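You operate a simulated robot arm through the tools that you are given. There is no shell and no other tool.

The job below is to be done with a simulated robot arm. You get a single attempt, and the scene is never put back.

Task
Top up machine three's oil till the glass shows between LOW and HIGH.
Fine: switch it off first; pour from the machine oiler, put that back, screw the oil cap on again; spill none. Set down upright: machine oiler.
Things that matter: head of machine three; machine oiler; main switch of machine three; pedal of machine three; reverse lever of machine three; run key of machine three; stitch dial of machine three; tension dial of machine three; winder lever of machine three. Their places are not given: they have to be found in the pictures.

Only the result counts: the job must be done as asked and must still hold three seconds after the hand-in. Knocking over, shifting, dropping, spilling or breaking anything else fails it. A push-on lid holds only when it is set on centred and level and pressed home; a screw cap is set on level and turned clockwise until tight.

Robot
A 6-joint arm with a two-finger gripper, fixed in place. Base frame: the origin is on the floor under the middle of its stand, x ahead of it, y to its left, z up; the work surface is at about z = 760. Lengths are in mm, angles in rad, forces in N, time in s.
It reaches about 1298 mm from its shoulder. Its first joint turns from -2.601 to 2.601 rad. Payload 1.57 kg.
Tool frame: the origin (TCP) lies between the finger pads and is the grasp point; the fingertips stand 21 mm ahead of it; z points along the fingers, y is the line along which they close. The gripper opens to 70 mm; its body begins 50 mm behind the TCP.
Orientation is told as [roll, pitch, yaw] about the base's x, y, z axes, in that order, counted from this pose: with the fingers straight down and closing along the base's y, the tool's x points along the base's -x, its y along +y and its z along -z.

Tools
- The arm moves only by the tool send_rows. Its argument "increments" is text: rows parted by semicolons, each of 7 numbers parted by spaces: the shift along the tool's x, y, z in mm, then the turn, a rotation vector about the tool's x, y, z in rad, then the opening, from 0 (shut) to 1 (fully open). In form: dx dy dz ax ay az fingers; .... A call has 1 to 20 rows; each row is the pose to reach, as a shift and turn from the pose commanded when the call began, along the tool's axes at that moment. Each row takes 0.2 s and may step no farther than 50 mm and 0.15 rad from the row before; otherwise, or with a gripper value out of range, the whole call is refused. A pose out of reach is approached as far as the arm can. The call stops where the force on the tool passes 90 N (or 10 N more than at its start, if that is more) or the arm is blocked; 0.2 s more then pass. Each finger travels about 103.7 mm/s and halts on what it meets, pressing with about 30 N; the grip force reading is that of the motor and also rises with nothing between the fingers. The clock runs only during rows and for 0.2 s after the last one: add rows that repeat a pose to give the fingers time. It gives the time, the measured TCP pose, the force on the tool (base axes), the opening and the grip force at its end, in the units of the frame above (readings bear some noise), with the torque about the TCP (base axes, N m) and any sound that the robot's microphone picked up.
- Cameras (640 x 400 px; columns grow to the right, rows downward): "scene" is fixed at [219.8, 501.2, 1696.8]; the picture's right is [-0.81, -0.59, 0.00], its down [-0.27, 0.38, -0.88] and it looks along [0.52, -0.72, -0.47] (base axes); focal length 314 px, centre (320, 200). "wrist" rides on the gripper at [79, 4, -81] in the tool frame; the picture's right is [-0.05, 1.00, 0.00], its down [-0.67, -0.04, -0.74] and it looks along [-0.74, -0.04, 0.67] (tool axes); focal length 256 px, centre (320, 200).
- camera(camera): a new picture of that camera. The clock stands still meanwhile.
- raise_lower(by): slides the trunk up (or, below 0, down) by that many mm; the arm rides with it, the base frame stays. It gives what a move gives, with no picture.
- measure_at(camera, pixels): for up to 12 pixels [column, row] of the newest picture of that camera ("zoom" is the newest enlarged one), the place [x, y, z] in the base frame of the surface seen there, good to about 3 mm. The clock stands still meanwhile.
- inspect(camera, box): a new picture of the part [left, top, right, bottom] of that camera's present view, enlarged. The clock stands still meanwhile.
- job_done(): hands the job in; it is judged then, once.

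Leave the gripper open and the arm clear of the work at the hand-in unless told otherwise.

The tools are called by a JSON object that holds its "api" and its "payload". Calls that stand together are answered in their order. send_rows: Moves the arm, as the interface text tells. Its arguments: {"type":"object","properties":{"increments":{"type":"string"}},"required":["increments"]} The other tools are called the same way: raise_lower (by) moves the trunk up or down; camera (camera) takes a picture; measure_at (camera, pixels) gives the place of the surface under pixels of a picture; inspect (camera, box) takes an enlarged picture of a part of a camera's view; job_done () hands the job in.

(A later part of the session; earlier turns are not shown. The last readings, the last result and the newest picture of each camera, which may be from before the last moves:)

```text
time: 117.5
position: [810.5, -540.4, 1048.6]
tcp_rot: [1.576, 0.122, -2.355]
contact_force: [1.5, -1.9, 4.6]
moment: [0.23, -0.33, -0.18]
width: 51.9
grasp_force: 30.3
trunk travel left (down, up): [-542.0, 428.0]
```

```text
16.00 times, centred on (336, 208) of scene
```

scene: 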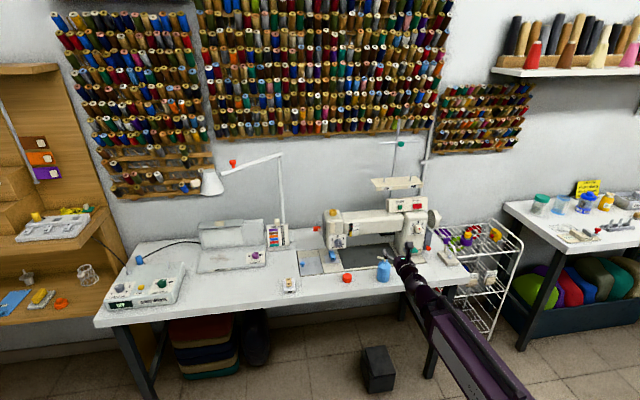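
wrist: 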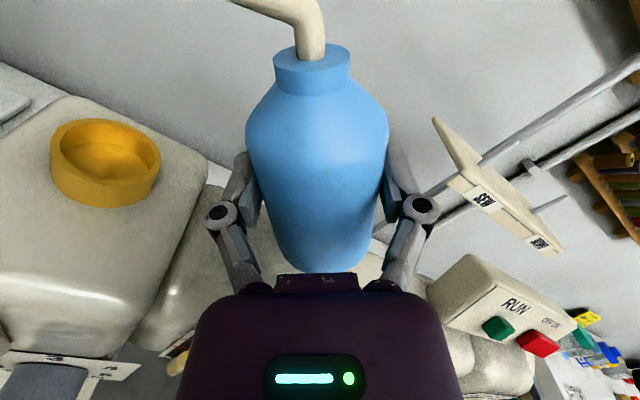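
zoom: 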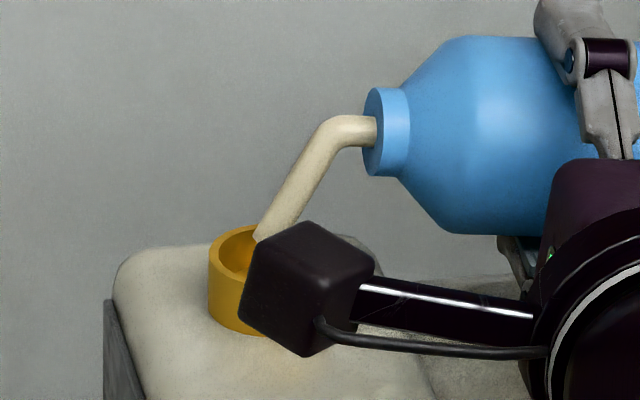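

The level is now between LOW and HIGH (top ~170–180, LOW 204, HIGH 147) — but there's a 4.6 N upward contact with a lever arm pointing to the spout tip. I raise the trunk 3 mm right away and check.

{"api": "raise_lower", "payload": {"by": 3}}

{"api": "inspect", "payload": {"camera": "scene", "box": [320, 195, 352, 220]}}

{"api": "inspect", "payload": {"camera": "scene", "box": [344, 220, 368, 240]}}

{"api": "camera", "payload": {"camera": "wrist"}}

```text
time: 118.0
position: [809.5, -541.0, 1050.3]
tcp_rot: [1.575, 0.119, -2.353]
contact_force: [0.5, 0.3, 0.0]
moment: [-0.01, 0.02, -0.01]
width: 51.8
grasp_force: 29.7
trunk travel left (down, up): [-545.0, 425.0]
```

```text
16.00 times, centred on (336, 208) of scene
```

zoom: 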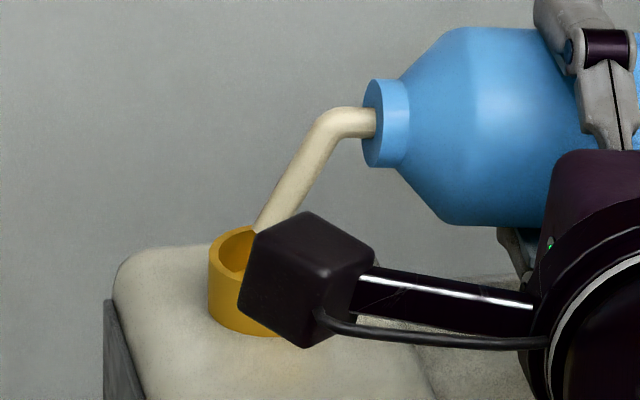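

```text
16.00 times, centred on (356, 230) of scene
```

zoom: 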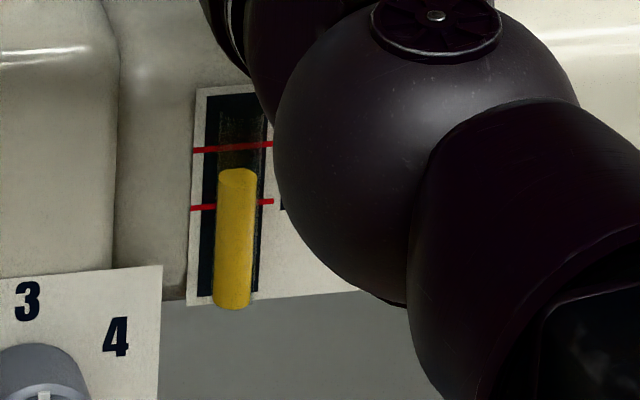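

```text
taken
```

wrist: 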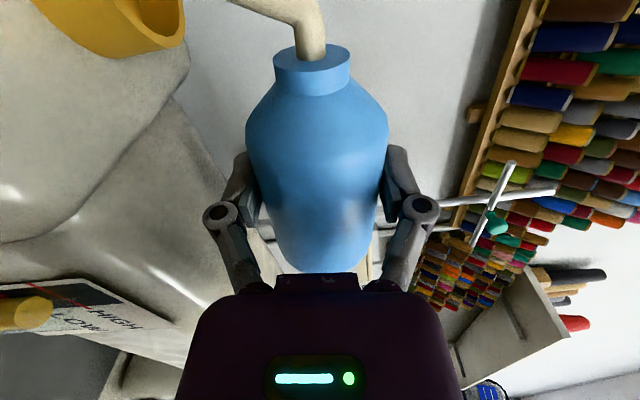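

Contact is gone and no more flow; the level stands about midway between LOW and HIGH. Pouring is done: I raise 10 mm and tilt back to 0.7 rad keeping the tip over the neck.

{"api": "raise_lower", "payload": {"by": 10}}

{"api": "send_rows", "payload": {"increments": "-2.4 0.29 0 0 0 0.1 0.6;-4 0.48 0 0 0 0.2 0.6;-4.8 0.58 0 0 0 0.3 0.6;-4.7 0.57 0 0 0 0.4 0.6;-3.9 0.47 0 0 0 0.5 0.6;-2.2 0.27 0 0 0 0.6 0.6;0.2 -0.02 0 0 0 0.7 0.6;1.8 -0.2 0 0 0 0.75 0.6"}}

{"api": "inspect", "payload": {"camera": "scene", "box": [320, 190, 384, 240]}}

```text
time: 118.6
position: [810.1, -540.2, 1061.2]
tcp_rot: [1.576, 0.123, -2.353]
contact_force: [-0.1, -0.6, 0.0]
moment: [0.02, 0.02, 0.05]
width: 51.6
grasp_force: 30.3
trunk travel left (down, up): [-555.0, 415.0]
```

```text
time: 120.4
position: [811.2, -539.9, 1059.8]
tcp_rot: [1.578, 0.872, -2.35]
contact_force: [0.3, 0.6, -0.4]
moment: [-0.01, 0.01, -0.01]
width: 51.8
grasp_force: 30.6
trunk travel left (down, up): [-555.0, 415.0]
```

```text
8.00 times, centred on (352, 215) of scene
```

zoom: 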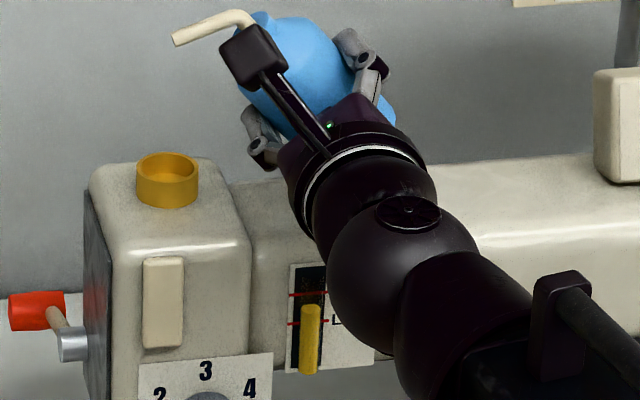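

No drips, level stays. I raise to z≈1152 and bring the bottle fully upright over the neck.

{"api": "raise_lower", "payload": {"by": 92}}

{"api": "send_rows", "payload": {"increments": "2.32 -2.75 0 0 0 0.1 0.6;5.09 -6.04 0 0 0 0.2 0.6;8.37 -9.94 0 0 0 0.3 0.6;11.98 -14.23 0 0 0 0.4 0.6;15.98 -18.97 0 0 0 0.5 0.6;20.29 -24.09 0 0 0 0.6 0.6;24.93 -29.6 0 0 0 0.7 0.6;24.93 -29.6 0 0 0 0.7 0.6"}}

{"api": "inspect", "payload": {"camera": "scene", "box": [304, 150, 400, 230]}}

```text
time: 121.7
position: [811.9, -538.7, 1151.9]
tcp_rot: [1.577, 0.871, -2.352]
contact_force: [0.0, 0.0, -0.6]
moment: [-0.02, -0.01, 0.0]
width: 52.0
grasp_force: 29.8
trunk travel left (down, up): [-647.0, 323.0]
```

```text
time: 123.5
position: [839.3, -511.8, 1151.8]
tcp_rot: [-2.581, 1.568, -0.223]
contact_force: [0.5, 0.2, -0.2]
moment: [0.03, 0.0, 0.01]
width: 51.6
grasp_force: 30.0
trunk travel left (down, up): [-647.0, 323.0]
```

```text
5.00 times, centred on (352, 190) of scene
```

zoom: 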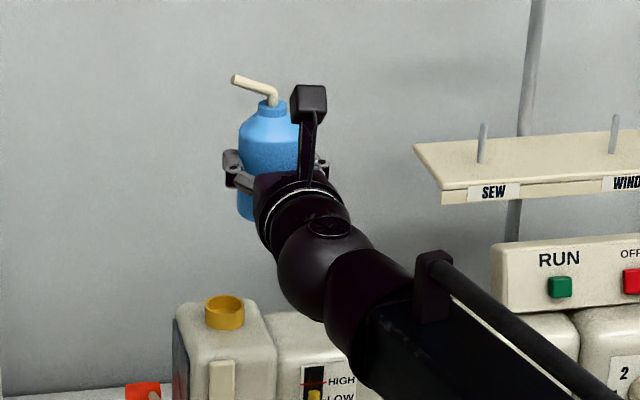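

Upright again. I carry the bottle back the way it came, to above its original place (609,−501).

{"api": "send_rows", "payload": {"increments": "0 19.4 -21.3 0 0 0 0.6;0 38.8 -42.7 0 0 0 0.6;0 58.2 -64 0 0 0 0.6;0 77.6 -85.3 0 0 0 0.6;0 96.9 -106.6 0 0 0 0.6;0 116.3 -128 0 0 0 0.6;0 135.7 -149.3 0 0 0 0.6;0 155.1 -170.6 0 0 0 0.6;0 155.1 -170.6 0 0 0 0.6"}}

{"api": "send_rows", "payload": {"increments": "0 0 0 0 0 0 0.6"}}

{"api": "inspect", "payload": {"camera": "scene", "box": [360, 170, 408, 200]}}

{"api": "measure_at", "payload": {"camera": "zoom", "pixels": [[340, 145], [343, 152], [345, 158], [340, 150], [344, 145], [346, 152], [380, 165], [455, 195], [410, 225], [485, 225], [448, 240]]}}

```text
time: 125.5
position: [609.6, -502.0, 1152.4]
tcp_rot: [-2.807, 1.567, -0.449]
contact_force: [0.7, 0.0, -0.1]
moment: [0.03, 0.0, 0.0]
width: 51.9
grasp_force: 30.6
trunk travel left (down, up): [-647.0, 323.0]
```

```text
time: 125.9
position: [609.2, -502.3, 1152.0]
tcp_rot: [-2.748, 1.569, -0.39]
contact_force: [-0.6, 0.0, -0.2]
moment: [-0.02, -0.02, -0.01]
width: 51.6
grasp_force: 29.8
trunk travel left (down, up): [-647.0, 323.0]
```

```text
13.33 times, centred on (384, 185) of scene
```

zoom: 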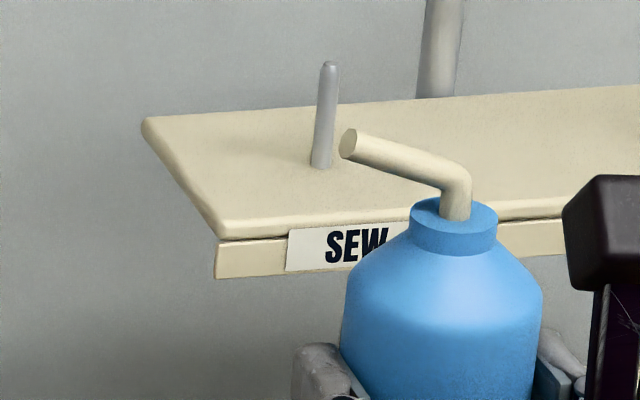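

```text
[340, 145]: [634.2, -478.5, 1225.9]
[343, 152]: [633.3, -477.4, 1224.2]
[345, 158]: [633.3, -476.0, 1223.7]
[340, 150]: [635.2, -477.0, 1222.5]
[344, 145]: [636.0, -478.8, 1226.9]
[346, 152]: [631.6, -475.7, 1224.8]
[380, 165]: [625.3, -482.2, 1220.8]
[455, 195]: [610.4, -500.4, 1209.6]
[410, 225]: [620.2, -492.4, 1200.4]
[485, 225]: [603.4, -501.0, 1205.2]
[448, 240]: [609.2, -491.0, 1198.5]
```

The bottle hangs as before (tip offset same within noise). Fine adjust by (−0.8, −1.1), then lower 338 mm.

{"api": "send_rows", "payload": {"increments": "0 -0.8 -1.1 0 0 0 0.6;0 -0.8 -1.1 0 0 0 0.6"}}

{"api": "raise_lower", "payload": {"by": -338}}

{"api": "inspect", "payload": {"camera": "scene", "box": [336, 235, 432, 295]}}

{"api": "camera", "payload": {"camera": "wrist"}}

```text
time: 126.5
position: [607.1, -498.8, 1152.5]
tcp_rot: [-2.762, 1.566, -0.403]
contact_force: [0.8, -0.4, -0.8]
moment: [0.01, 0.0, 0.0]
width: 51.8
grasp_force: 30.0
trunk travel left (down, up): [-647.0, 323.0]
```

```text
time: 129.8
position: [608.2, -499.4, 815.1]
tcp_rot: [-2.809, 1.566, -0.452]
contact_force: [0.0, 0.7, 0.9]
moment: [0.0, -0.03, -0.02]
width: 51.7
grasp_force: 29.7
trunk travel left (down, up): [-309.0, 661.0]
```

```text
6.67 times, centred on (384, 265) of scene
```

zoom: 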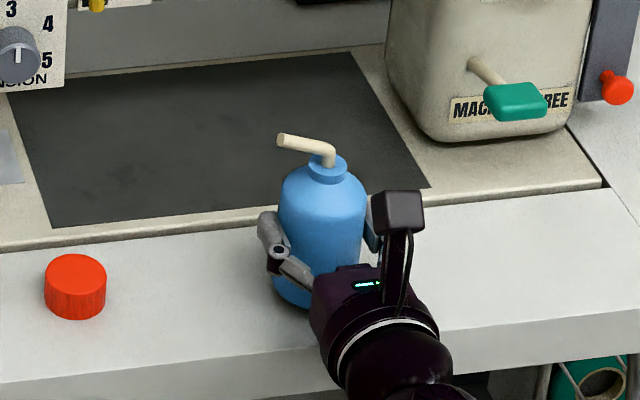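

```text
taken
```

wrist: 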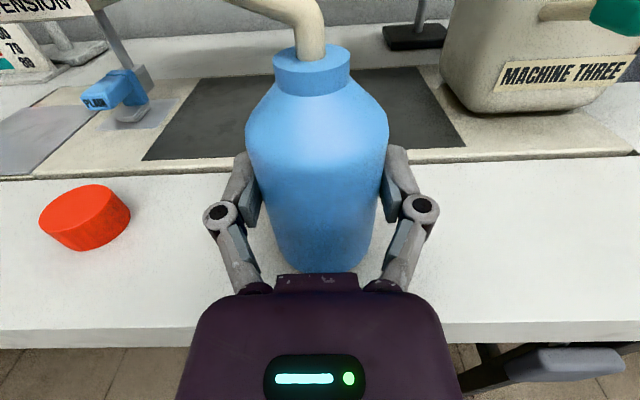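

Almost exactly over its original place (about 1 mm right). I shift 1 mm left and lower 6 mm, then creep to contact.

{"api": "send_rows", "payload": {"increments": "0 -1 0.5 0 0 0 0.6;0 -1 0.5 0 0 0 0.6"}}

{"api": "raise_lower", "payload": {"by": -6}}

{"api": "raise_lower", "payload": {"by": -1}}

{"api": "raise_lower", "payload": {"by": -1}}

```text
time: 130.4
position: [609.1, -499.5, 814.8]
tcp_rot: [-2.817, 1.569, -0.458]
contact_force: [0.5, 0.1, -0.6]
moment: [0.0, -0.04, 0.0]
width: 51.9
grasp_force: 30.1
trunk travel left (down, up): [-309.0, 661.0]
```

```text
time: 131.0
position: [608.8, -499.5, 808.9]
tcp_rot: [-2.808, 1.566, -0.453]
contact_force: [0.8, 0.0, -0.4]
moment: [0.0, 0.01, -0.01]
width: 51.8
grasp_force: 30.0
trunk travel left (down, up): [-303.0, 667.0]
```

```text
time: 131.5
position: [608.9, -499.2, 807.2]
tcp_rot: [-2.811, 1.567, -0.451]
contact_force: [-0.2, 0.6, 0.1]
moment: [-0.04, 0.01, -0.01]
width: 51.9
grasp_force: 30.0
trunk travel left (down, up): [-302.0, 668.0]
```

```text
time: 132.0
position: [607.7, -499.4, 805.6]
tcp_rot: [-2.843, 1.569, -0.488]
contact_force: [-0.4, -0.1, -0.2]
moment: [-0.04, -0.03, 0.01]
width: 51.7
grasp_force: 30.0
trunk travel left (down, up): [-301.0, 669.0]
```

At the original height; no clear contact yet. Another 1 mm.

{"api": "raise_lower", "payload": {"by": -1}}

```text
time: 132.5
position: [608.1, -499.3, 807.2]
tcp_rot: [-2.919, 1.569, -0.559]
contact_force: [4.1, -2.6, 16.1]
moment: [-0.15, -0.14, 0.0]
width: 51.8
grasp_force: 29.5
trunk travel left (down, up): [-300.0, 670.0]
```

16 N contact — the bottle is firmly on the table. I ease up 0.6 mm and open the fingers.

{"api": "raise_lower", "payload": {"by": 0.7}}

{"api": "send_rows", "payload": {"increments": "0 0 0 0 0 0 0.76;0 0 0 0 0 0 0.85;0 0 0 0 0 0 1;0 0 0 0 0 0 1"}}

{"api": "camera", "payload": {"camera": "wrist"}}

{"api": "inspect", "payload": {"camera": "scene", "box": [336, 235, 432, 295]}}

```text
time: 133.0
position: [608.8, -499.8, 807.6]
tcp_rot: [-2.828, 1.568, -0.473]
contact_force: [0.8, -1.8, 6.1]
moment: [-0.08, 0.04, -0.01]
width: 51.9
grasp_force: 30.5
trunk travel left (down, up): [-301.0, 669.0]
```

```text
time: 134.0
position: [608.5, -500.4, 807.0]
tcp_rot: [-2.809, 1.567, -0.455]
contact_force: [-0.4, -0.6, 0.8]
moment: [0.0, -0.02, 0.02]
width: 70.0
grasp_force: 0.1
trunk travel left (down, up): [-301.0, 669.0]
```

```text
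taken
```

wrist: 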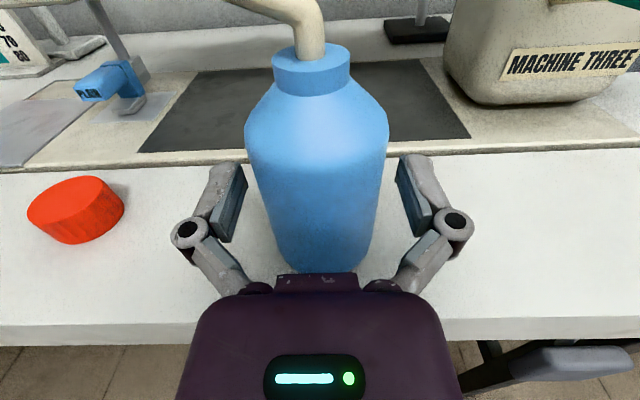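

```text
6.67 times, centred on (384, 265) of scene
```

zoom: 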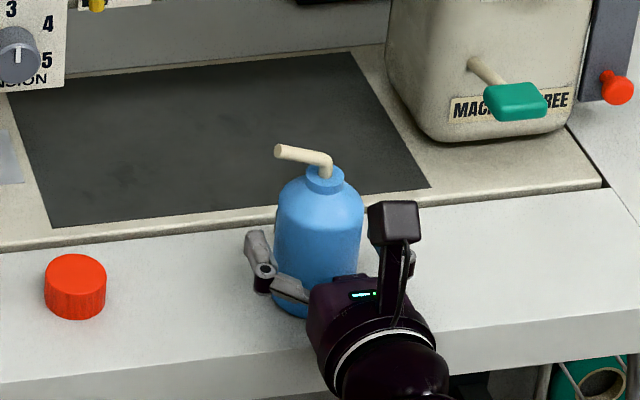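

The bottle stands exactly in its old place. I retract the open hand straight back 77 mm.

{"api": "send_rows", "payload": {"increments": "0 0 -10 0 0 0 1;0 0 -20 0 0 0 1;0 0 -30 0 0 0 1;0 0 -45 0 0 0 1;0 0 -60 0 0 0 1;0 0 -76 0 0 0 1"}}

{"api": "camera", "payload": {"camera": "wrist"}}

```text
time: 135.4
position: [554.0, -445.7, 806.6]
tcp_rot: [-2.814, 1.57, -0.455]
contact_force: [0.3, 0.4, 0.0]
moment: [0.01, -0.01, 0.0]
width: 70.0
grasp_force: 0.1
trunk travel left (down, up): [-301.0, 669.0]
```

```text
taken
```

wrist: 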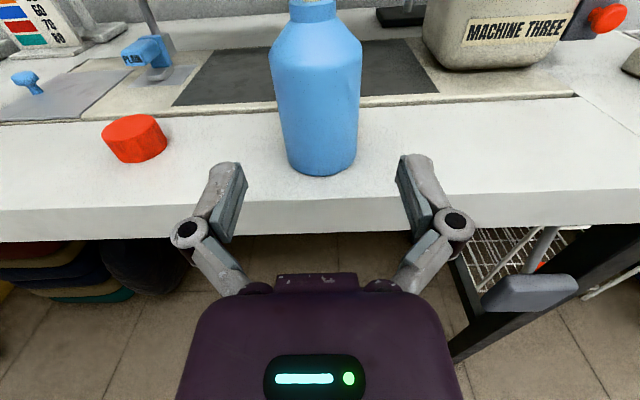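

Clear. I raise 400 mm, then swing the fingers down while moving to above the cap at (730,−407).

{"api": "raise_lower", "payload": {"by": 400}}

{"api": "send_rows", "payload": {"increments": "-26.5 -13.8 23.9 0 -0.1428 0 1;-52.4 -27.6 44 0 -0.2856 0 1;-77.3 -41.4 60.5 0 -0.4284 0 1;-100.6 -55.2 73.6 0 -0.5712 0 1;-121.8 -69 83.4 0 -0.714 0 1;-140.6 -82.7 90.4 0 -0.8568 0 1;-156.5 -96.5 94.9 0 -0.9996 0 1;-169.2 -110.3 97.3 0 -1.1424 0 1;-178.5 -124.1 98.3 0 -1.2852 0 1;-184.1 -137.9 98.1 0 -1.428 0 1;-186 -151.7 97.4 0 -1.571 0 1"}}

{"api": "camera", "payload": {"camera": "wrist"}}

{"api": "inspect", "payload": {"camera": "scene", "box": [304, 190, 416, 290]}}

```text
time: 139.2
position: [554.6, -447.5, 1206.1]
tcp_rot: [-2.768, 1.569, -0.413]
contact_force: [-0.8, 0.1, -0.4]
moment: [0.01, 0.0, -0.02]
width: 70.0
grasp_force: 0.1
trunk travel left (down, up): [-701.0, 269.0]
```

```text
time: 141.6
position: [731.0, -409.1, 1019.1]
tcp_rot: [-0.001, 0.001, 2.358]
contact_force: [0.2, 0.0, 0.0]
moment: [0.02, -0.01, 0.01]
width: 69.6
grasp_force: 0.1
out of reach, approached as far as the arm can: row 1
trunk travel left (down, up): [-701.0, 269.0]
```

```text
taken
```

wrist: 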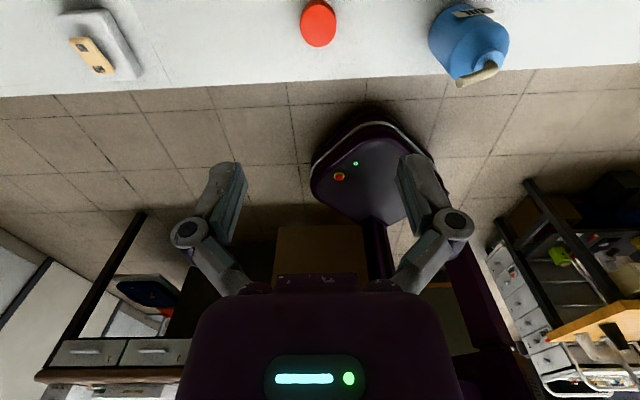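

```text
4.00 times, centred on (360, 240) of scene
```

zoom: 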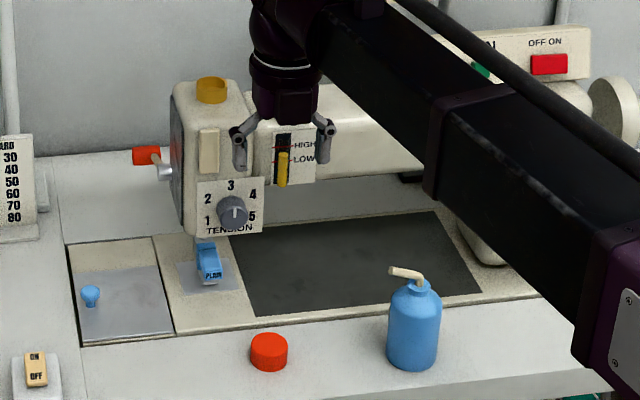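

The cap and bottle are as left. To keep the camera away from the tension dial while lowering, I turn the hand to yaw 0.907 (aligned with the cap's flats).

{"api": "send_rows", "payload": {"increments": "0 0 0 0 0 0.1451 1;0 0 0 0 0 0.2902 1;0 0 0 0 0 0.4353 1;0 0 0 0 0 0.5804 1;0 0 0 0 0 0.7255 1;0 0 0 0 0 0.8706 1;0 0 0 0 0 1.0157 1;0 0 0 0 0 1.1608 1;0 0 0 0 0 1.3059 1;0 0 0 0 0 1.451 1"}}

{"api": "raise_lower", "payload": {"by": -170}}

{"api": "camera", "payload": {"camera": "wrist"}}

```text
time: 143.8
position: [731.9, -408.6, 1019.6]
tcp_rot: [-0.004, 0.0, 0.901]
contact_force: [1.1, 0.1, 0.7]
moment: [-0.01, -0.03, -0.01]
width: 70.1
grasp_force: 0.1
trunk travel left (down, up): [-701.0, 269.0]
```

```text
time: 145.8
position: [731.2, -408.4, 849.7]
tcp_rot: [-0.002, -0.002, 0.905]
contact_force: [-0.3, -0.7, 0.5]
moment: [-0.01, -0.04, -0.02]
width: 70.0
grasp_force: 0.0
trunk travel left (down, up): [-531.0, 439.0]
```

```text
taken
```

wrist: 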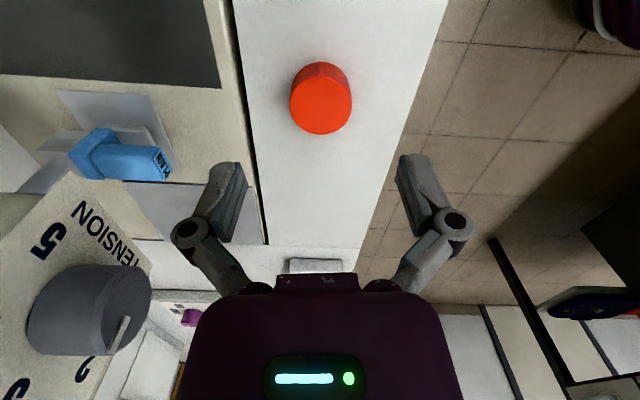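

The tension dial looks near the hand's left side. I measure its front face and the cap.

{"api": "measure_at", "payload": {"camera": "wrist", "pixels": [[70, 310], [120, 330], [140, 300], [115, 285], [60, 340], [125, 360], [320, 75], [320, 105], [320, 130], [295, 105], [347, 105], [170, 160]]}}

{"api": "inspect", "payload": {"camera": "wrist", "box": [272, 50, 368, 150]}}

```text
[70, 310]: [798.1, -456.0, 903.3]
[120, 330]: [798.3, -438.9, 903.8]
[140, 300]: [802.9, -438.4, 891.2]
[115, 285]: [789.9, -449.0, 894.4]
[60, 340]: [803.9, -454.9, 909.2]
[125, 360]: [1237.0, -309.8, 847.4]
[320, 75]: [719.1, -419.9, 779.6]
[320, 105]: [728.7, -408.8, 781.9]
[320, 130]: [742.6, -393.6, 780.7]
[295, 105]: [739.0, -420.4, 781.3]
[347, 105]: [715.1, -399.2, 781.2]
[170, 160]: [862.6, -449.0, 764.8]
```

```text
4.00 times, centred on (320, 100) of wrist
```

zoom: 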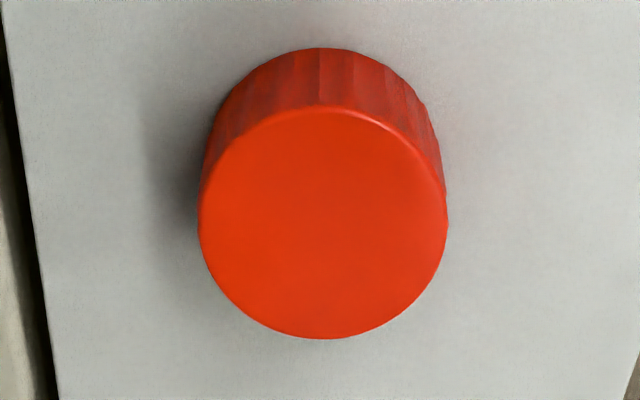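

The dial's front is at n≈−875, ~15 mm beyond the hand's reach; fine (same spot as before). The cap is centred (0.4 mm off). I shift 0.4 mm and lower 66 mm.

{"api": "send_rows", "payload": {"increments": "0 0.4 0 0 0 0 1;0 0.4 0 0 0 0 1"}}

{"api": "raise_lower", "payload": {"by": -60}}

{"api": "raise_lower", "payload": {"by": -6}}

{"api": "camera", "payload": {"camera": "wrist"}}

```text
time: 146.3
position: [731.9, -407.6, 850.2]
tcp_rot: [-0.003, 0.0, 0.907]
contact_force: [0.5, -1.1, -0.3]
moment: [0.0, -0.01, -0.02]
width: 70.1
grasp_force: 0.0
trunk travel left (down, up): [-531.0, 439.0]
```

```text
time: 147.3
position: [731.2, -407.7, 789.2]
tcp_rot: [-0.001, 0.001, 0.907]
contact_force: [0.3, 0.0, -0.9]
moment: [-0.02, -0.01, 0.03]
width: 69.8
grasp_force: 0.0
trunk travel left (down, up): [-471.0, 499.0]
```

```text
time: 147.9
position: [730.9, -408.4, 783.2]
tcp_rot: [-0.001, 0.0, 0.907]
contact_force: [0.3, -0.8, -0.7]
moment: [0.02, 0.0, 0.03]
width: 69.9
grasp_force: 0.1
trunk travel left (down, up): [-465.0, 505.0]
```

```text
taken
```

wrist: 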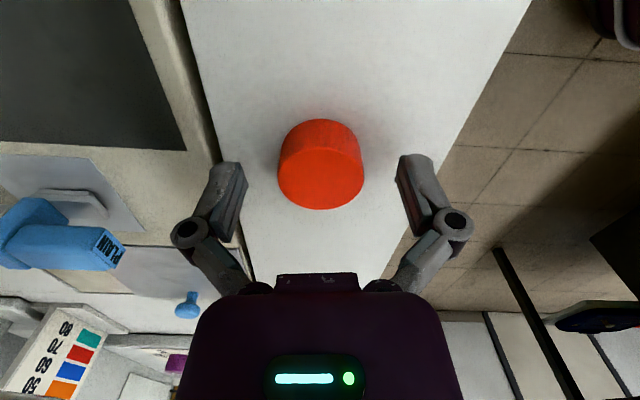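

Centred. Close on the cap.

{"api": "send_rows", "payload": {"increments": "0 0 0 0 0 0 0.6;0 0 0 0 0 0 0.4;0 0 0 0 0 0 0.4;0 0 0 0 0 0 0.4"}}

{"api": "inspect", "payload": {"camera": "wrist", "box": [224, 80, 416, 220]}}

```text
time: 148.9
position: [731.2, -407.9, 783.5]
tcp_rot: [-0.002, 0.0, 0.906]
contact_force: [0.7, -0.3, 5.2]
moment: [0.02, 0.0, 0.0]
width: 36.3
grasp_force: 29.9
trunk travel left (down, up): [-465.0, 505.0]
```

```text
2.86 times, centred on (320, 150) of wrist
```

zoom: 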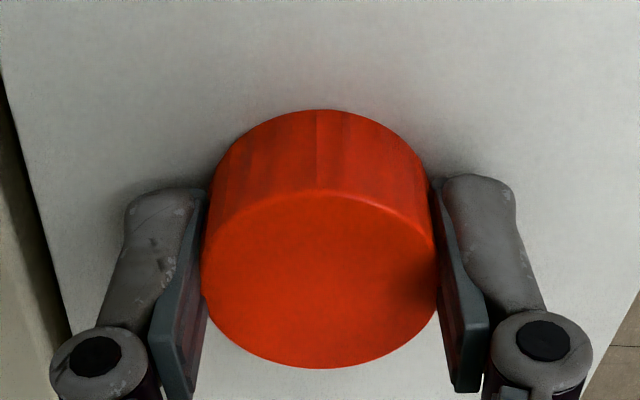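

Gripped (36.3 mm). I lift 330 mm and then move over the filler while turning to yaw 2.44 so there's the full clockwise range for screwing on.

{"api": "raise_lower", "payload": {"by": 330}}

{"api": "send_rows", "payload": {"increments": "-1.8 -13.9 0 0 0 -0.139 0.4;-3.7 -27.7 0 0 0 -0.278 0.4;-5.5 -41.6 0 0 0 -0.417 0.4;-7.3 -55.4 0 0 0 -0.556 0.4;-9.2 -69.3 0 0 0 -0.695 0.4;-11 -83.1 0 0 0 -0.834 0.4;-12.9 -97 0 0 0 -0.973 0.4;-14.7 -110.8 0 0 0 -1.112 0.4;-16.5 -124.7 0 0 0 -1.251 0.4;-18.4 -138.5 0 0 0 -1.39 0.4;-20.2 -152.4 0 0 0 -1.53 0.4;-20.2 -152.4 0 0 0 -1.53 0.4"}}

{"api": "inspect", "payload": {"camera": "scene", "box": [304, 170, 384, 230]}}

{"api": "camera", "payload": {"camera": "wrist"}}

```text
time: 152.2
position: [731.1, -408.1, 1113.3]
tcp_rot: [-0.001, 0.001, 0.904]
contact_force: [0.1, -0.7, 0.1]
moment: [0.0, -0.01, -0.02]
width: 36.1
grasp_force: 30.3
trunk travel left (down, up): [-795.0, 175.0]
```

```text
time: 154.8
position: [862.7, -485.9, 1113.9]
tcp_rot: [0.0, 0.004, 2.437]
contact_force: [1.2, -0.2, 1.1]
moment: [0.02, -0.03, 0.02]
width: 36.2
grasp_force: 30.3
trunk travel left (down, up): [-795.0, 175.0]
```

```text
6.67 times, centred on (344, 200) of scene
```

zoom: 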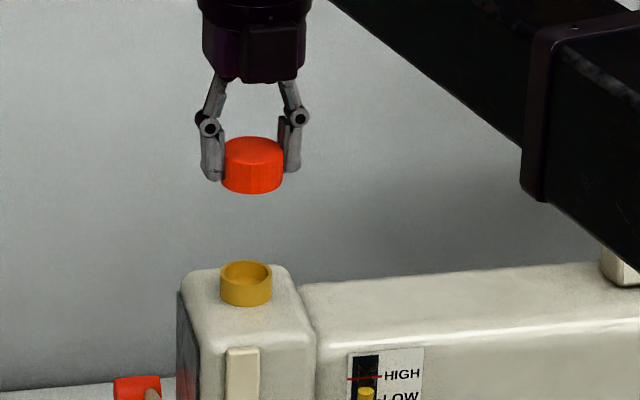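

```text
taken
```

wrist: 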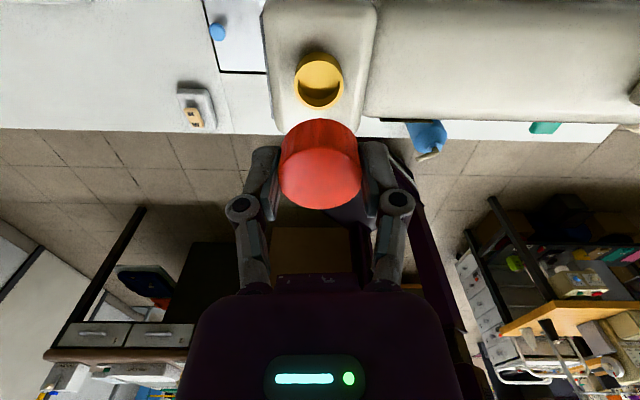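

The cap is above the neck. I zoom the wrist view on the neck to verify centring.

{"api": "inspect", "payload": {"camera": "wrist", "box": [272, 40, 368, 120]}}

{"api": "measure_at", "payload": {"camera": "zoom", "pixels": [[210, 180], [240, 270], [310, 335], [380, 310], [430, 230], [430, 150], [380, 90], [310, 65], [250, 90], [215, 140]]}}

```text
5.00 times, centred on (320, 80) of wrist
```

zoom: 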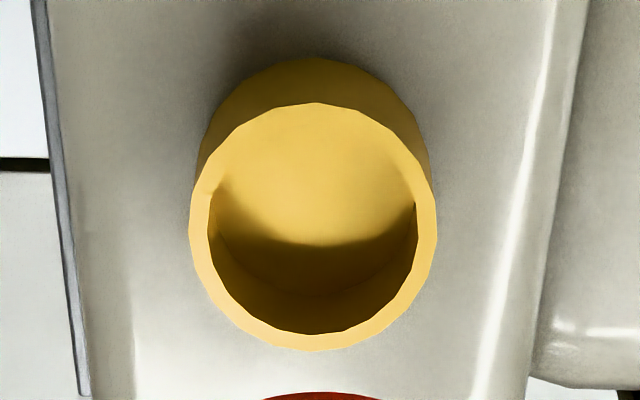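

```text
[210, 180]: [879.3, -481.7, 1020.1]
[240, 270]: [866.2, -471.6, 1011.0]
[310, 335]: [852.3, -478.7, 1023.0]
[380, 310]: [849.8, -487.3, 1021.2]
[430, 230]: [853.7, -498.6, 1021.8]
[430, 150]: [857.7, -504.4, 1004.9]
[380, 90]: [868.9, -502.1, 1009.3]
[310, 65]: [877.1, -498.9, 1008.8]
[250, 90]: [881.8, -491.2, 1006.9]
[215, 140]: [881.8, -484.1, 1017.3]
```

The neck is ~1.3 mm (tool x) and −0.7 mm (tool y) from my axis. I correct that, lower 60 mm, then look.

{"api": "send_rows", "payload": {"increments": "1.3 -0.7 0 0 0 0 0.4;1.3 -0.7 0 0 0 0 0.4"}}

{"api": "raise_lower", "payload": {"by": -60}}

{"api": "inspect", "payload": {"camera": "scene", "box": [312, 190, 360, 220]}}

{"api": "inspect", "payload": {"camera": "wrist", "box": [224, 80, 416, 220]}}

```text
time: 155.3
position: [865.0, -487.6, 1113.1]
tcp_rot: [-0.001, 0.001, 2.436]
contact_force: [0.4, 0.2, 0.3]
moment: [0.01, -0.02, 0.01]
width: 36.3
grasp_force: 30.1
trunk travel left (down, up): [-795.0, 175.0]
```

```text
time: 156.3
position: [864.0, -486.7, 1054.2]
tcp_rot: [0.0, 0.0, 2.437]
contact_force: [-0.1, 0.1, 0.9]
moment: [0.02, -0.02, -0.01]
width: 36.1
grasp_force: 30.1
trunk travel left (down, up): [-735.0, 235.0]
```

```text
13.33 times, centred on (336, 205) of scene
```

zoom: 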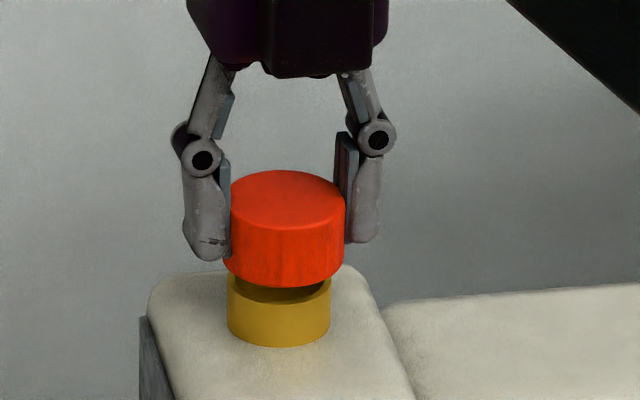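

```text
2.86 times, centred on (320, 150) of wrist
```

zoom: 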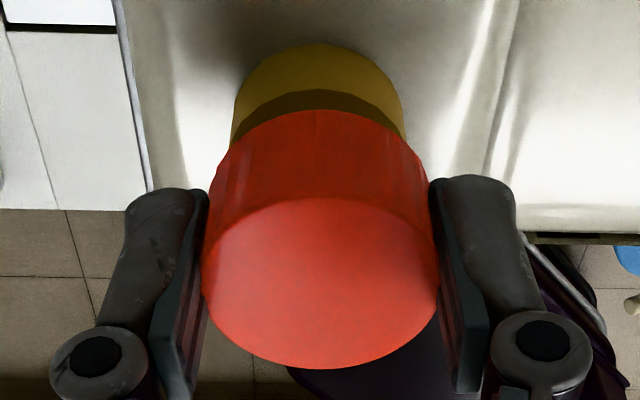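

Nearly aligned; I shift −0.6 mm in tool y and lower step by step, watching forces.

{"api": "send_rows", "payload": {"increments": "0 -0.6 0 0 0 0 0.4;0 -0.6 0 0 0 0 0.4"}}

{"api": "raise_lower", "payload": {"by": -4}}

{"api": "raise_lower", "payload": {"by": -1}}

{"api": "raise_lower", "payload": {"by": -1}}

```text
time: 156.9
position: [866.1, -485.1, 1053.6]
tcp_rot: [0.0, 0.002, 2.436]
contact_force: [-0.6, -0.4, 0.0]
moment: [-0.01, 0.0, -0.02]
width: 36.1
grasp_force: 30.3
trunk travel left (down, up): [-735.0, 235.0]
```

```text
time: 157.5
position: [865.3, -485.9, 1049.7]
tcp_rot: [0.0, 0.002, 2.435]
contact_force: [0.7, 0.6, 0.1]
moment: [0.0, -0.02, 0.0]
width: 35.9
grasp_force: 30.1
trunk travel left (down, up): [-731.0, 239.0]
```

```text
time: 158.0
position: [866.1, -487.6, 1048.0]
tcp_rot: [0.0, 0.003, 2.436]
contact_force: [4.0, -5.5, -0.6]
moment: [0.09, 0.11, -0.01]
width: 36.2
grasp_force: 29.6
trunk travel left (down, up): [-730.0, 240.0]
```

```text
time: 158.5
position: [866.7, -487.5, 1047.8]
tcp_rot: [0.0, 0.004, 2.435]
contact_force: [7.8, -7.8, 3.7]
moment: [-0.09, -0.05, 0.02]
width: 36.3
grasp_force: 30.2
trunk travel left (down, up): [-729.0, 241.0]
```

The neck pushes the cap towards (+x,−y) with 11 N, so I shift 1 mm in tool +x and read again.

{"api": "send_rows", "payload": {"increments": "1 0 0 0 0 0 0.4;1 0 0 0 0 0 0.4"}}

{"api": "inspect", "payload": {"camera": "scene", "box": [312, 190, 360, 220]}}

```text
time: 159.1
position: [866.5, -486.6, 1047.7]
tcp_rot: [-0.002, 0.002, 2.437]
contact_force: [7.8, -3.3, 3.0]
moment: [-0.09, -0.11, -0.02]
width: 36.3
grasp_force: 29.4
trunk travel left (down, up): [-729.0, 241.0]
```

```text
13.33 times, centred on (336, 205) of scene
```

zoom: 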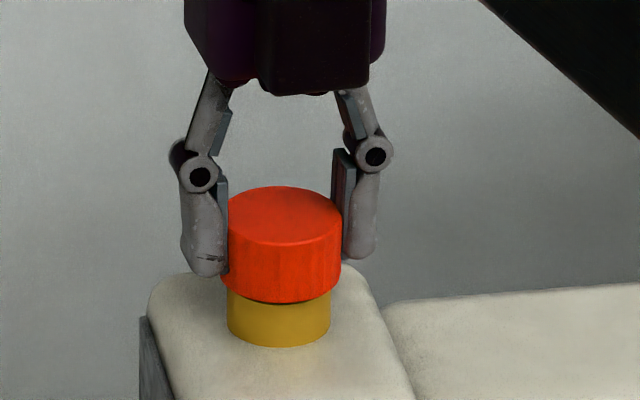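

Cap seats on the neck (same height as when it came loose). Remaining push is 8 N along tool +x; I shift 0.8 mm more and lower 1 mm.

{"api": "send_rows", "payload": {"increments": "0.8 -0.3 0 0 0 0 0.4;0.8 -0.3 0 0 0 0 0.4"}}

{"api": "raise_lower", "payload": {"by": -1}}

```text
time: 159.7
position: [865.8, -487.0, 1048.4]
tcp_rot: [0.0, 0.001, 2.437]
contact_force: [-0.2, 0.1, 0.3]
moment: [0.0, 0.0, -0.04]
width: 36.2
grasp_force: 30.1
trunk travel left (down, up): [-729.0, 241.0]
```

```text
time: 160.2
position: [865.9, -487.1, 1047.0]
tcp_rot: [-0.001, 0.001, 2.437]
contact_force: [-2.5, -0.5, 4.3]
moment: [0.05, 0.08, -0.02]
width: 36.0
grasp_force: 30.3
trunk travel left (down, up): [-728.0, 242.0]
```

Centred now (lateral ≈0) and resting with 4 N. I start turning clockwise 0.5 rad.

{"api": "send_rows", "payload": {"increments": "0 0 0 0 0 0.1 0.4;0 0 0 0 0 0.2 0.4;0 0 0 0 0 0.3 0.4;0 0 0 0 0 0.4 0.4;0 0 0 0 0 0.5 0.4"}}

{"api": "inspect", "payload": {"camera": "scene", "box": [312, 190, 360, 220]}}

```text
time: 161.4
position: [864.8, -486.5, 1047.6]
tcp_rot: [-0.002, 0.002, 1.934]
contact_force: [-10.5, -2.8, -0.5]
moment: [-0.02, 0.18, 0.04]
width: 36.2
grasp_force: 29.8
trunk travel left (down, up): [-728.0, 242.0]
```

```text
13.33 times, centred on (336, 205) of scene
```

zoom: 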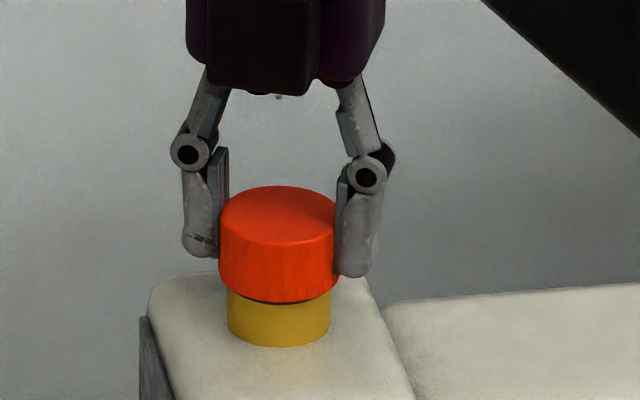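

The upward force vanished (thread biting), lateral −10 N in x: I ease 1 mm in tool +y, lower 1 mm and continue turning.

{"api": "send_rows", "payload": {"increments": "0 1 0 0 0 0 0.4;0 1 0 0 0 0 0.4"}}

{"api": "raise_lower", "payload": {"by": -1}}

{"api": "send_rows", "payload": {"increments": "0 0 0 0 0 0.1 0.4;0 0 0 0 0 0.2 0.4;0 0 0 0 0 0.3 0.4;0 0 0 0 0 0.4 0.4;0 0 0 0 0 0.5 0.4"}}

{"api": "inspect", "payload": {"camera": "scene", "box": [312, 190, 360, 220]}}

```text
time: 162.0
position: [865.3, -487.3, 1048.0]
tcp_rot: [-0.002, 0.001, 1.935]
contact_force: [-9.3, -4.7, 0.6]
moment: [-0.04, 0.12, 0.04]
width: 36.4
grasp_force: 29.8
trunk travel left (down, up): [-728.0, 242.0]
```

```text
time: 162.5
position: [865.5, -487.6, 1046.6]
tcp_rot: [-0.002, 0.001, 1.936]
contact_force: [-8.4, -5.9, 6.9]
moment: [-0.06, 0.11, -0.02]
width: 36.0
grasp_force: 29.7
trunk travel left (down, up): [-727.0, 243.0]
```

```text
time: 163.7
position: [865.1, -486.6, 1045.8]
tcp_rot: [-0.002, 0.001, 1.434]
contact_force: [-11.2, -6.0, 2.6]
moment: [-0.14, 0.18, 0.02]
width: 36.2
grasp_force: 30.1
trunk travel left (down, up): [-727.0, 243.0]
```

```text
13.33 times, centred on (336, 205) of scene
```

zoom: 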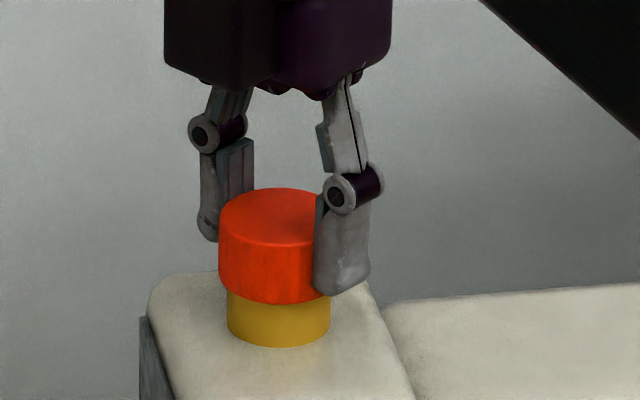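

Still −11/−6 N sideways; I ease the hand by (−1.3,−0.7) mm in base axes and see how the force responds.

{"api": "send_rows", "payload": {"increments": "0.87 1.19 0 0 0 0 0.4;0.87 1.19 0 0 0 0 0.4"}}

```text
time: 164.3
position: [864.3, -487.2, 1046.9]
tcp_rot: [-0.004, 0.0, 1.436]
contact_force: [-8.3, -4.3, 4.4]
moment: [-0.1, 0.12, -0.01]
width: 36.3
grasp_force: 29.8
trunk travel left (down, up): [-727.0, 243.0]
```

{"api": "send_rows", "payload": {"increments": "0.6 0.9 0 0 0 0 0.4;1.26 1.85 0 0 0 0 0.4;1.26 1.85 0 0 0 0 0.4"}}

{"api": "inspect", "payload": {"camera": "scene", "box": [312, 190, 360, 220]}}

```text
time: 165.1
position: [864.4, -487.1, 1046.1]
tcp_rot: [-0.005, 0.0, 1.436]
contact_force: [9.1, -1.9, 12.2]
moment: [0.01, -0.19, -0.05]
width: 36.5
grasp_force: 30.5
trunk travel left (down, up): [-727.0, 243.0]
```

```text
13.33 times, centred on (336, 205) of scene
```

zoom: 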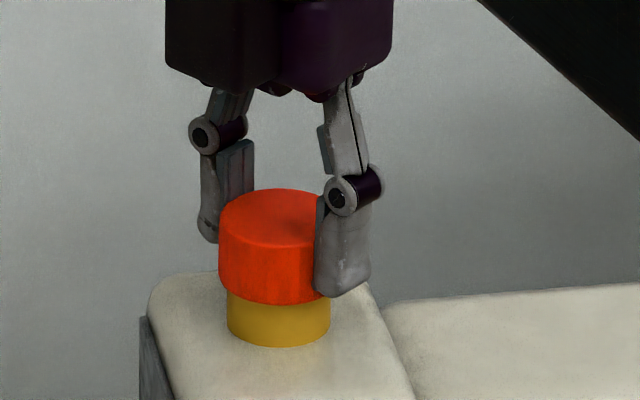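

That overshot (now +9 N), so the right spot is about halfway back.

{"api": "send_rows", "payload": {"increments": "-0.5 -0.9 0 0 0 0 0.4;-0.5 -0.9 0 0 0 0 0.4"}}

{"api": "send_rows", "payload": {"increments": "0 0 0 0 0 0.1 0.4;0 0 0 0 0 0.2 0.4;0 0 0 0 0 0.3 0.4;0 0 0 0 0 0.4 0.4"}}

```text
time: 165.7
position: [865.0, -487.0, 1045.4]
tcp_rot: [-0.003, -0.001, 1.436]
contact_force: [6.3, 0.9, 9.6]
moment: [0.03, -0.14, -0.04]
width: 36.4
grasp_force: 30.1
trunk travel left (down, up): [-727.0, 243.0]
```

```text
time: 166.7
position: [863.6, -487.8, 1045.3]
tcp_rot: [-0.002, 0.0, 1.035]
contact_force: [3.2, 5.4, 5.1]
moment: [0.11, -0.1, -0.01]
width: 36.1
grasp_force: 30.3
trunk travel left (down, up): [-727.0, 243.0]
```

Upward force falls as it turns, so the cap is threading down. Continue 0.5 rad more.

{"api": "send_rows", "payload": {"increments": "0 0 0 0 0 0.1 0.4;0 0 0 0 0 0.2 0.4;0 0 0 0 0 0.3 0.4;0 0 0 0 0 0.4 0.4;0 0 0 0 0 0.5 0.4"}}

{"api": "raise_lower", "payload": {"by": -1}}

{"api": "inspect", "payload": {"camera": "scene", "box": [312, 190, 360, 220]}}

```text
time: 167.9
position: [862.2, -487.0, 1046.2]
tcp_rot: [0.0, -0.003, 0.534]
contact_force: [-5.7, 8.7, -0.4]
moment: [0.1, 0.17, 0.03]
width: 36.1
grasp_force: 29.6
trunk travel left (down, up): [-727.0, 243.0]
```

```text
time: 168.4
position: [862.7, -486.4, 1045.6]
tcp_rot: [-0.003, -0.003, 0.536]
contact_force: [-5.9, 9.4, 2.1]
moment: [0.14, 0.13, 0.0]
width: 36.0
grasp_force: 29.9
trunk travel left (down, up): [-726.0, 244.0]
```

```text
13.33 times, centred on (336, 205) of scene
```

zoom: 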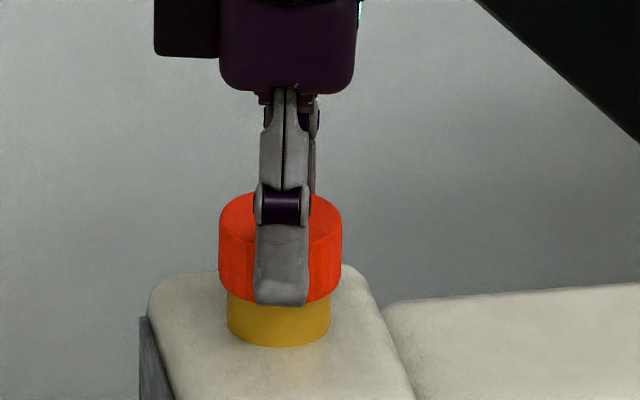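

Turned 1.9 rad so far. I ease 0.9 mm in tool +y and turn on 0.6 rad.

{"api": "send_rows", "payload": {"increments": "0 0.9 0 0 0 0 0.4;0 0.9 0 0 0 0.12 0.4;0 0.9 0 0 0 0.24 0.4;0 0.9 0 0 0 0.36 0.4;0 0.9 0 0 0 0.48 0.4;0 0.9 0 0 0 0.6 0.4"}}

```text
time: 169.8
position: [863.0, -485.0, 1044.9]
tcp_rot: [-0.001, -0.003, -0.068]
contact_force: [-3.7, 9.0, 1.4]
moment: [0.1, 0.07, 0.03]
width: 36.2
grasp_force: 29.4
trunk travel left (down, up): [-726.0, 244.0]
```

Continue: ease 0.7 mm, lower 1 mm, turn 0.55 rad.

{"api": "send_rows", "payload": {"increments": "0.3 0.7 0 0 0 0 0.4;0.3 0.7 0 0 0 0.11 0.4;0.3 0.7 0 0 0 0.22 0.4;0.3 0.7 0 0 0 0.33 0.4;0.3 0.7 0 0 0 0.44 0.4;0.3 0.7 0 0 0 0.55 0.4"}}

{"api": "inspect", "payload": {"camera": "scene", "box": [312, 190, 360, 220]}}

```text
time: 171.2
position: [863.8, -484.3, 1045.7]
tcp_rot: [0.0, -0.004, -0.617]
contact_force: [1.8, 12.4, 1.3]
moment: [0.14, 0.05, -0.03]
width: 36.2
grasp_force: 29.6
trunk travel left (down, up): [-726.0, 244.0]
```

```text
13.33 times, centred on (336, 205) of scene
```

zoom: 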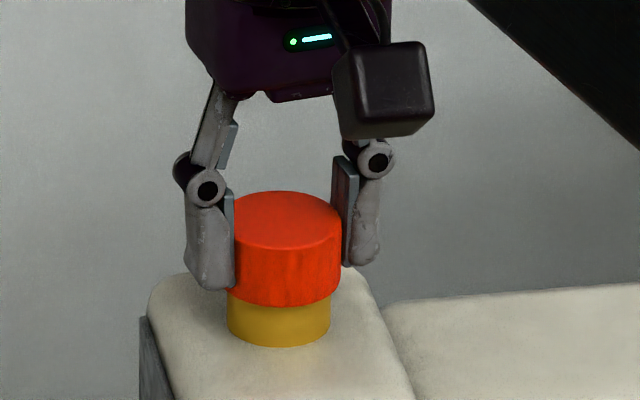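

The cap is back at its original height (top row 191, lower rim 305 in this zoom). I ease the sideways load and keep turning clockwise to find the tight stop.

{"api": "send_rows", "payload": {"increments": "0.5 0.87 0 0 0 0 0.4;0.5 0.87 0 0 0 0.1 0.4;0.5 0.87 0 0 0 0.2 0.4;0.5 0.87 0 0 0 0.3 0.4"}}

```text
time: 172.2
position: [863.5, -485.0, 1044.4]
tcp_rot: [0.001, -0.004, -0.916]
contact_force: [3.8, 6.7, 2.6]
moment: [0.13, -0.05, 0.55]
width: 34.2
grasp_force: 29.9
trunk travel left (down, up): [-726.0, 244.0]
```

Torque has jumped to 0.55 N·m and the pads start to slip on the cap: it's coming tight. One more 0.15 rad to be sure.

{"api": "send_rows", "payload": {"increments": "0 0 0 0 0 0.08 0.4;0 0 0 0 0 0.15 0.4"}}

{"api": "inspect", "payload": {"camera": "scene", "box": [312, 190, 360, 220]}}

{"api": "inspect", "payload": {"camera": "wrist", "box": [224, 100, 416, 220]}}

```text
time: 172.8
position: [863.4, -485.1, 1044.6]
tcp_rot: [0.003, -0.002, -1.064]
contact_force: [3.5, 6.5, 1.5]
moment: [0.1, -0.03, 0.59]
width: 36.3
grasp_force: 30.1
trunk travel left (down, up): [-726.0, 244.0]
```

```text
13.33 times, centred on (336, 205) of scene
```

zoom: 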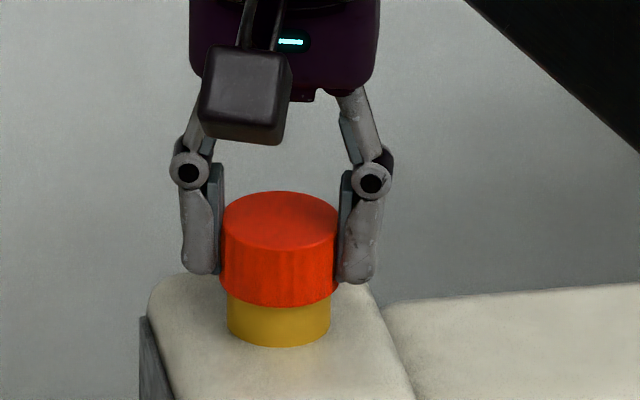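

```text
3.33 times, centred on (320, 160) of wrist
```

zoom: 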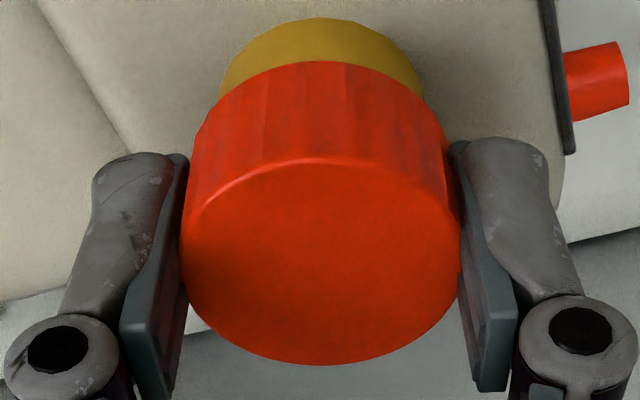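

The cap doesn't turn further: pads slip at ~0.59 N·m. I release, regrip and try 0.12 rad more to confirm the stop.

{"api": "send_rows", "payload": {"increments": "0 0 0 0 0 0 0.7;0 0 0 0 0 0 0.7"}}

{"api": "inspect", "payload": {"camera": "wrist", "box": [224, 100, 416, 220]}}

{"api": "send_rows", "payload": {"increments": "0 0 0 0 0 0 0.4;0 0 0 0 0 0 0.4;0 0 0 0 0 0 0.4"}}

{"api": "send_rows", "payload": {"increments": "0 0 0 0 0 0.06 0.4;0 0 0 0 0 0.12 0.4"}}

```text
time: 173.4
position: [863.9, -485.6, 1045.4]
tcp_rot: [0.002, -0.002, -1.065]
contact_force: [-0.2, -0.1, -0.5]
moment: [-0.02, -0.03, 0.01]
width: 48.8
grasp_force: 0.1
trunk travel left (down, up): [-726.0, 244.0]
```

```text
3.33 times, centred on (320, 160) of wrist
```

zoom: 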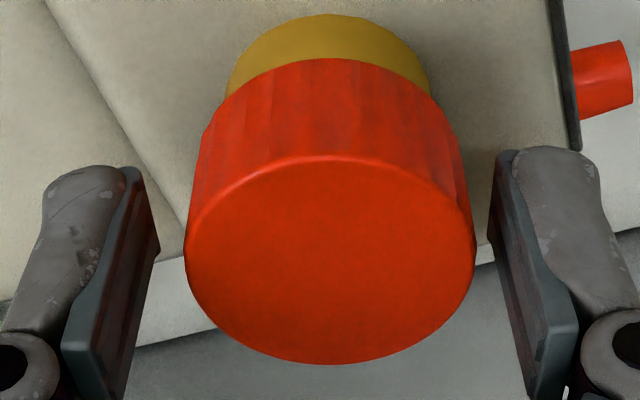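

```text
time: 174.2
position: [864.4, -484.5, 1043.9]
tcp_rot: [0.002, -0.002, -1.063]
contact_force: [7.4, 0.8, 6.6]
moment: [-0.03, -0.18, 0.0]
width: 36.2
grasp_force: 30.4
trunk travel left (down, up): [-726.0, 244.0]
```

```text
time: 174.8
position: [863.9, -483.9, 1045.1]
tcp_rot: [0.002, -0.001, -1.185]
contact_force: [4.9, 7.3, 5.1]
moment: [0.12, -0.12, 0.56]
width: 34.5
grasp_force: 29.7
trunk travel left (down, up): [-726.0, 244.0]
```

Torque rises at once to 0.56 N·m without the cap moving: it's tight. I open the fingers and raise the hand clear.

{"api": "send_rows", "payload": {"increments": "0 0 0 0 0 0.12 0.7;0 0 0 0 0 0.12 1;0 0 0 0 0 0.12 1"}}

```text
time: 175.6
position: [863.5, -485.3, 1044.8]
tcp_rot: [0.0, -0.004, -1.305]
contact_force: [-0.9, -0.6, -0.5]
moment: [0.03, -0.01, -0.02]
width: 70.0
grasp_force: 0.1
trunk travel left (down, up): [-726.0, 244.0]
```

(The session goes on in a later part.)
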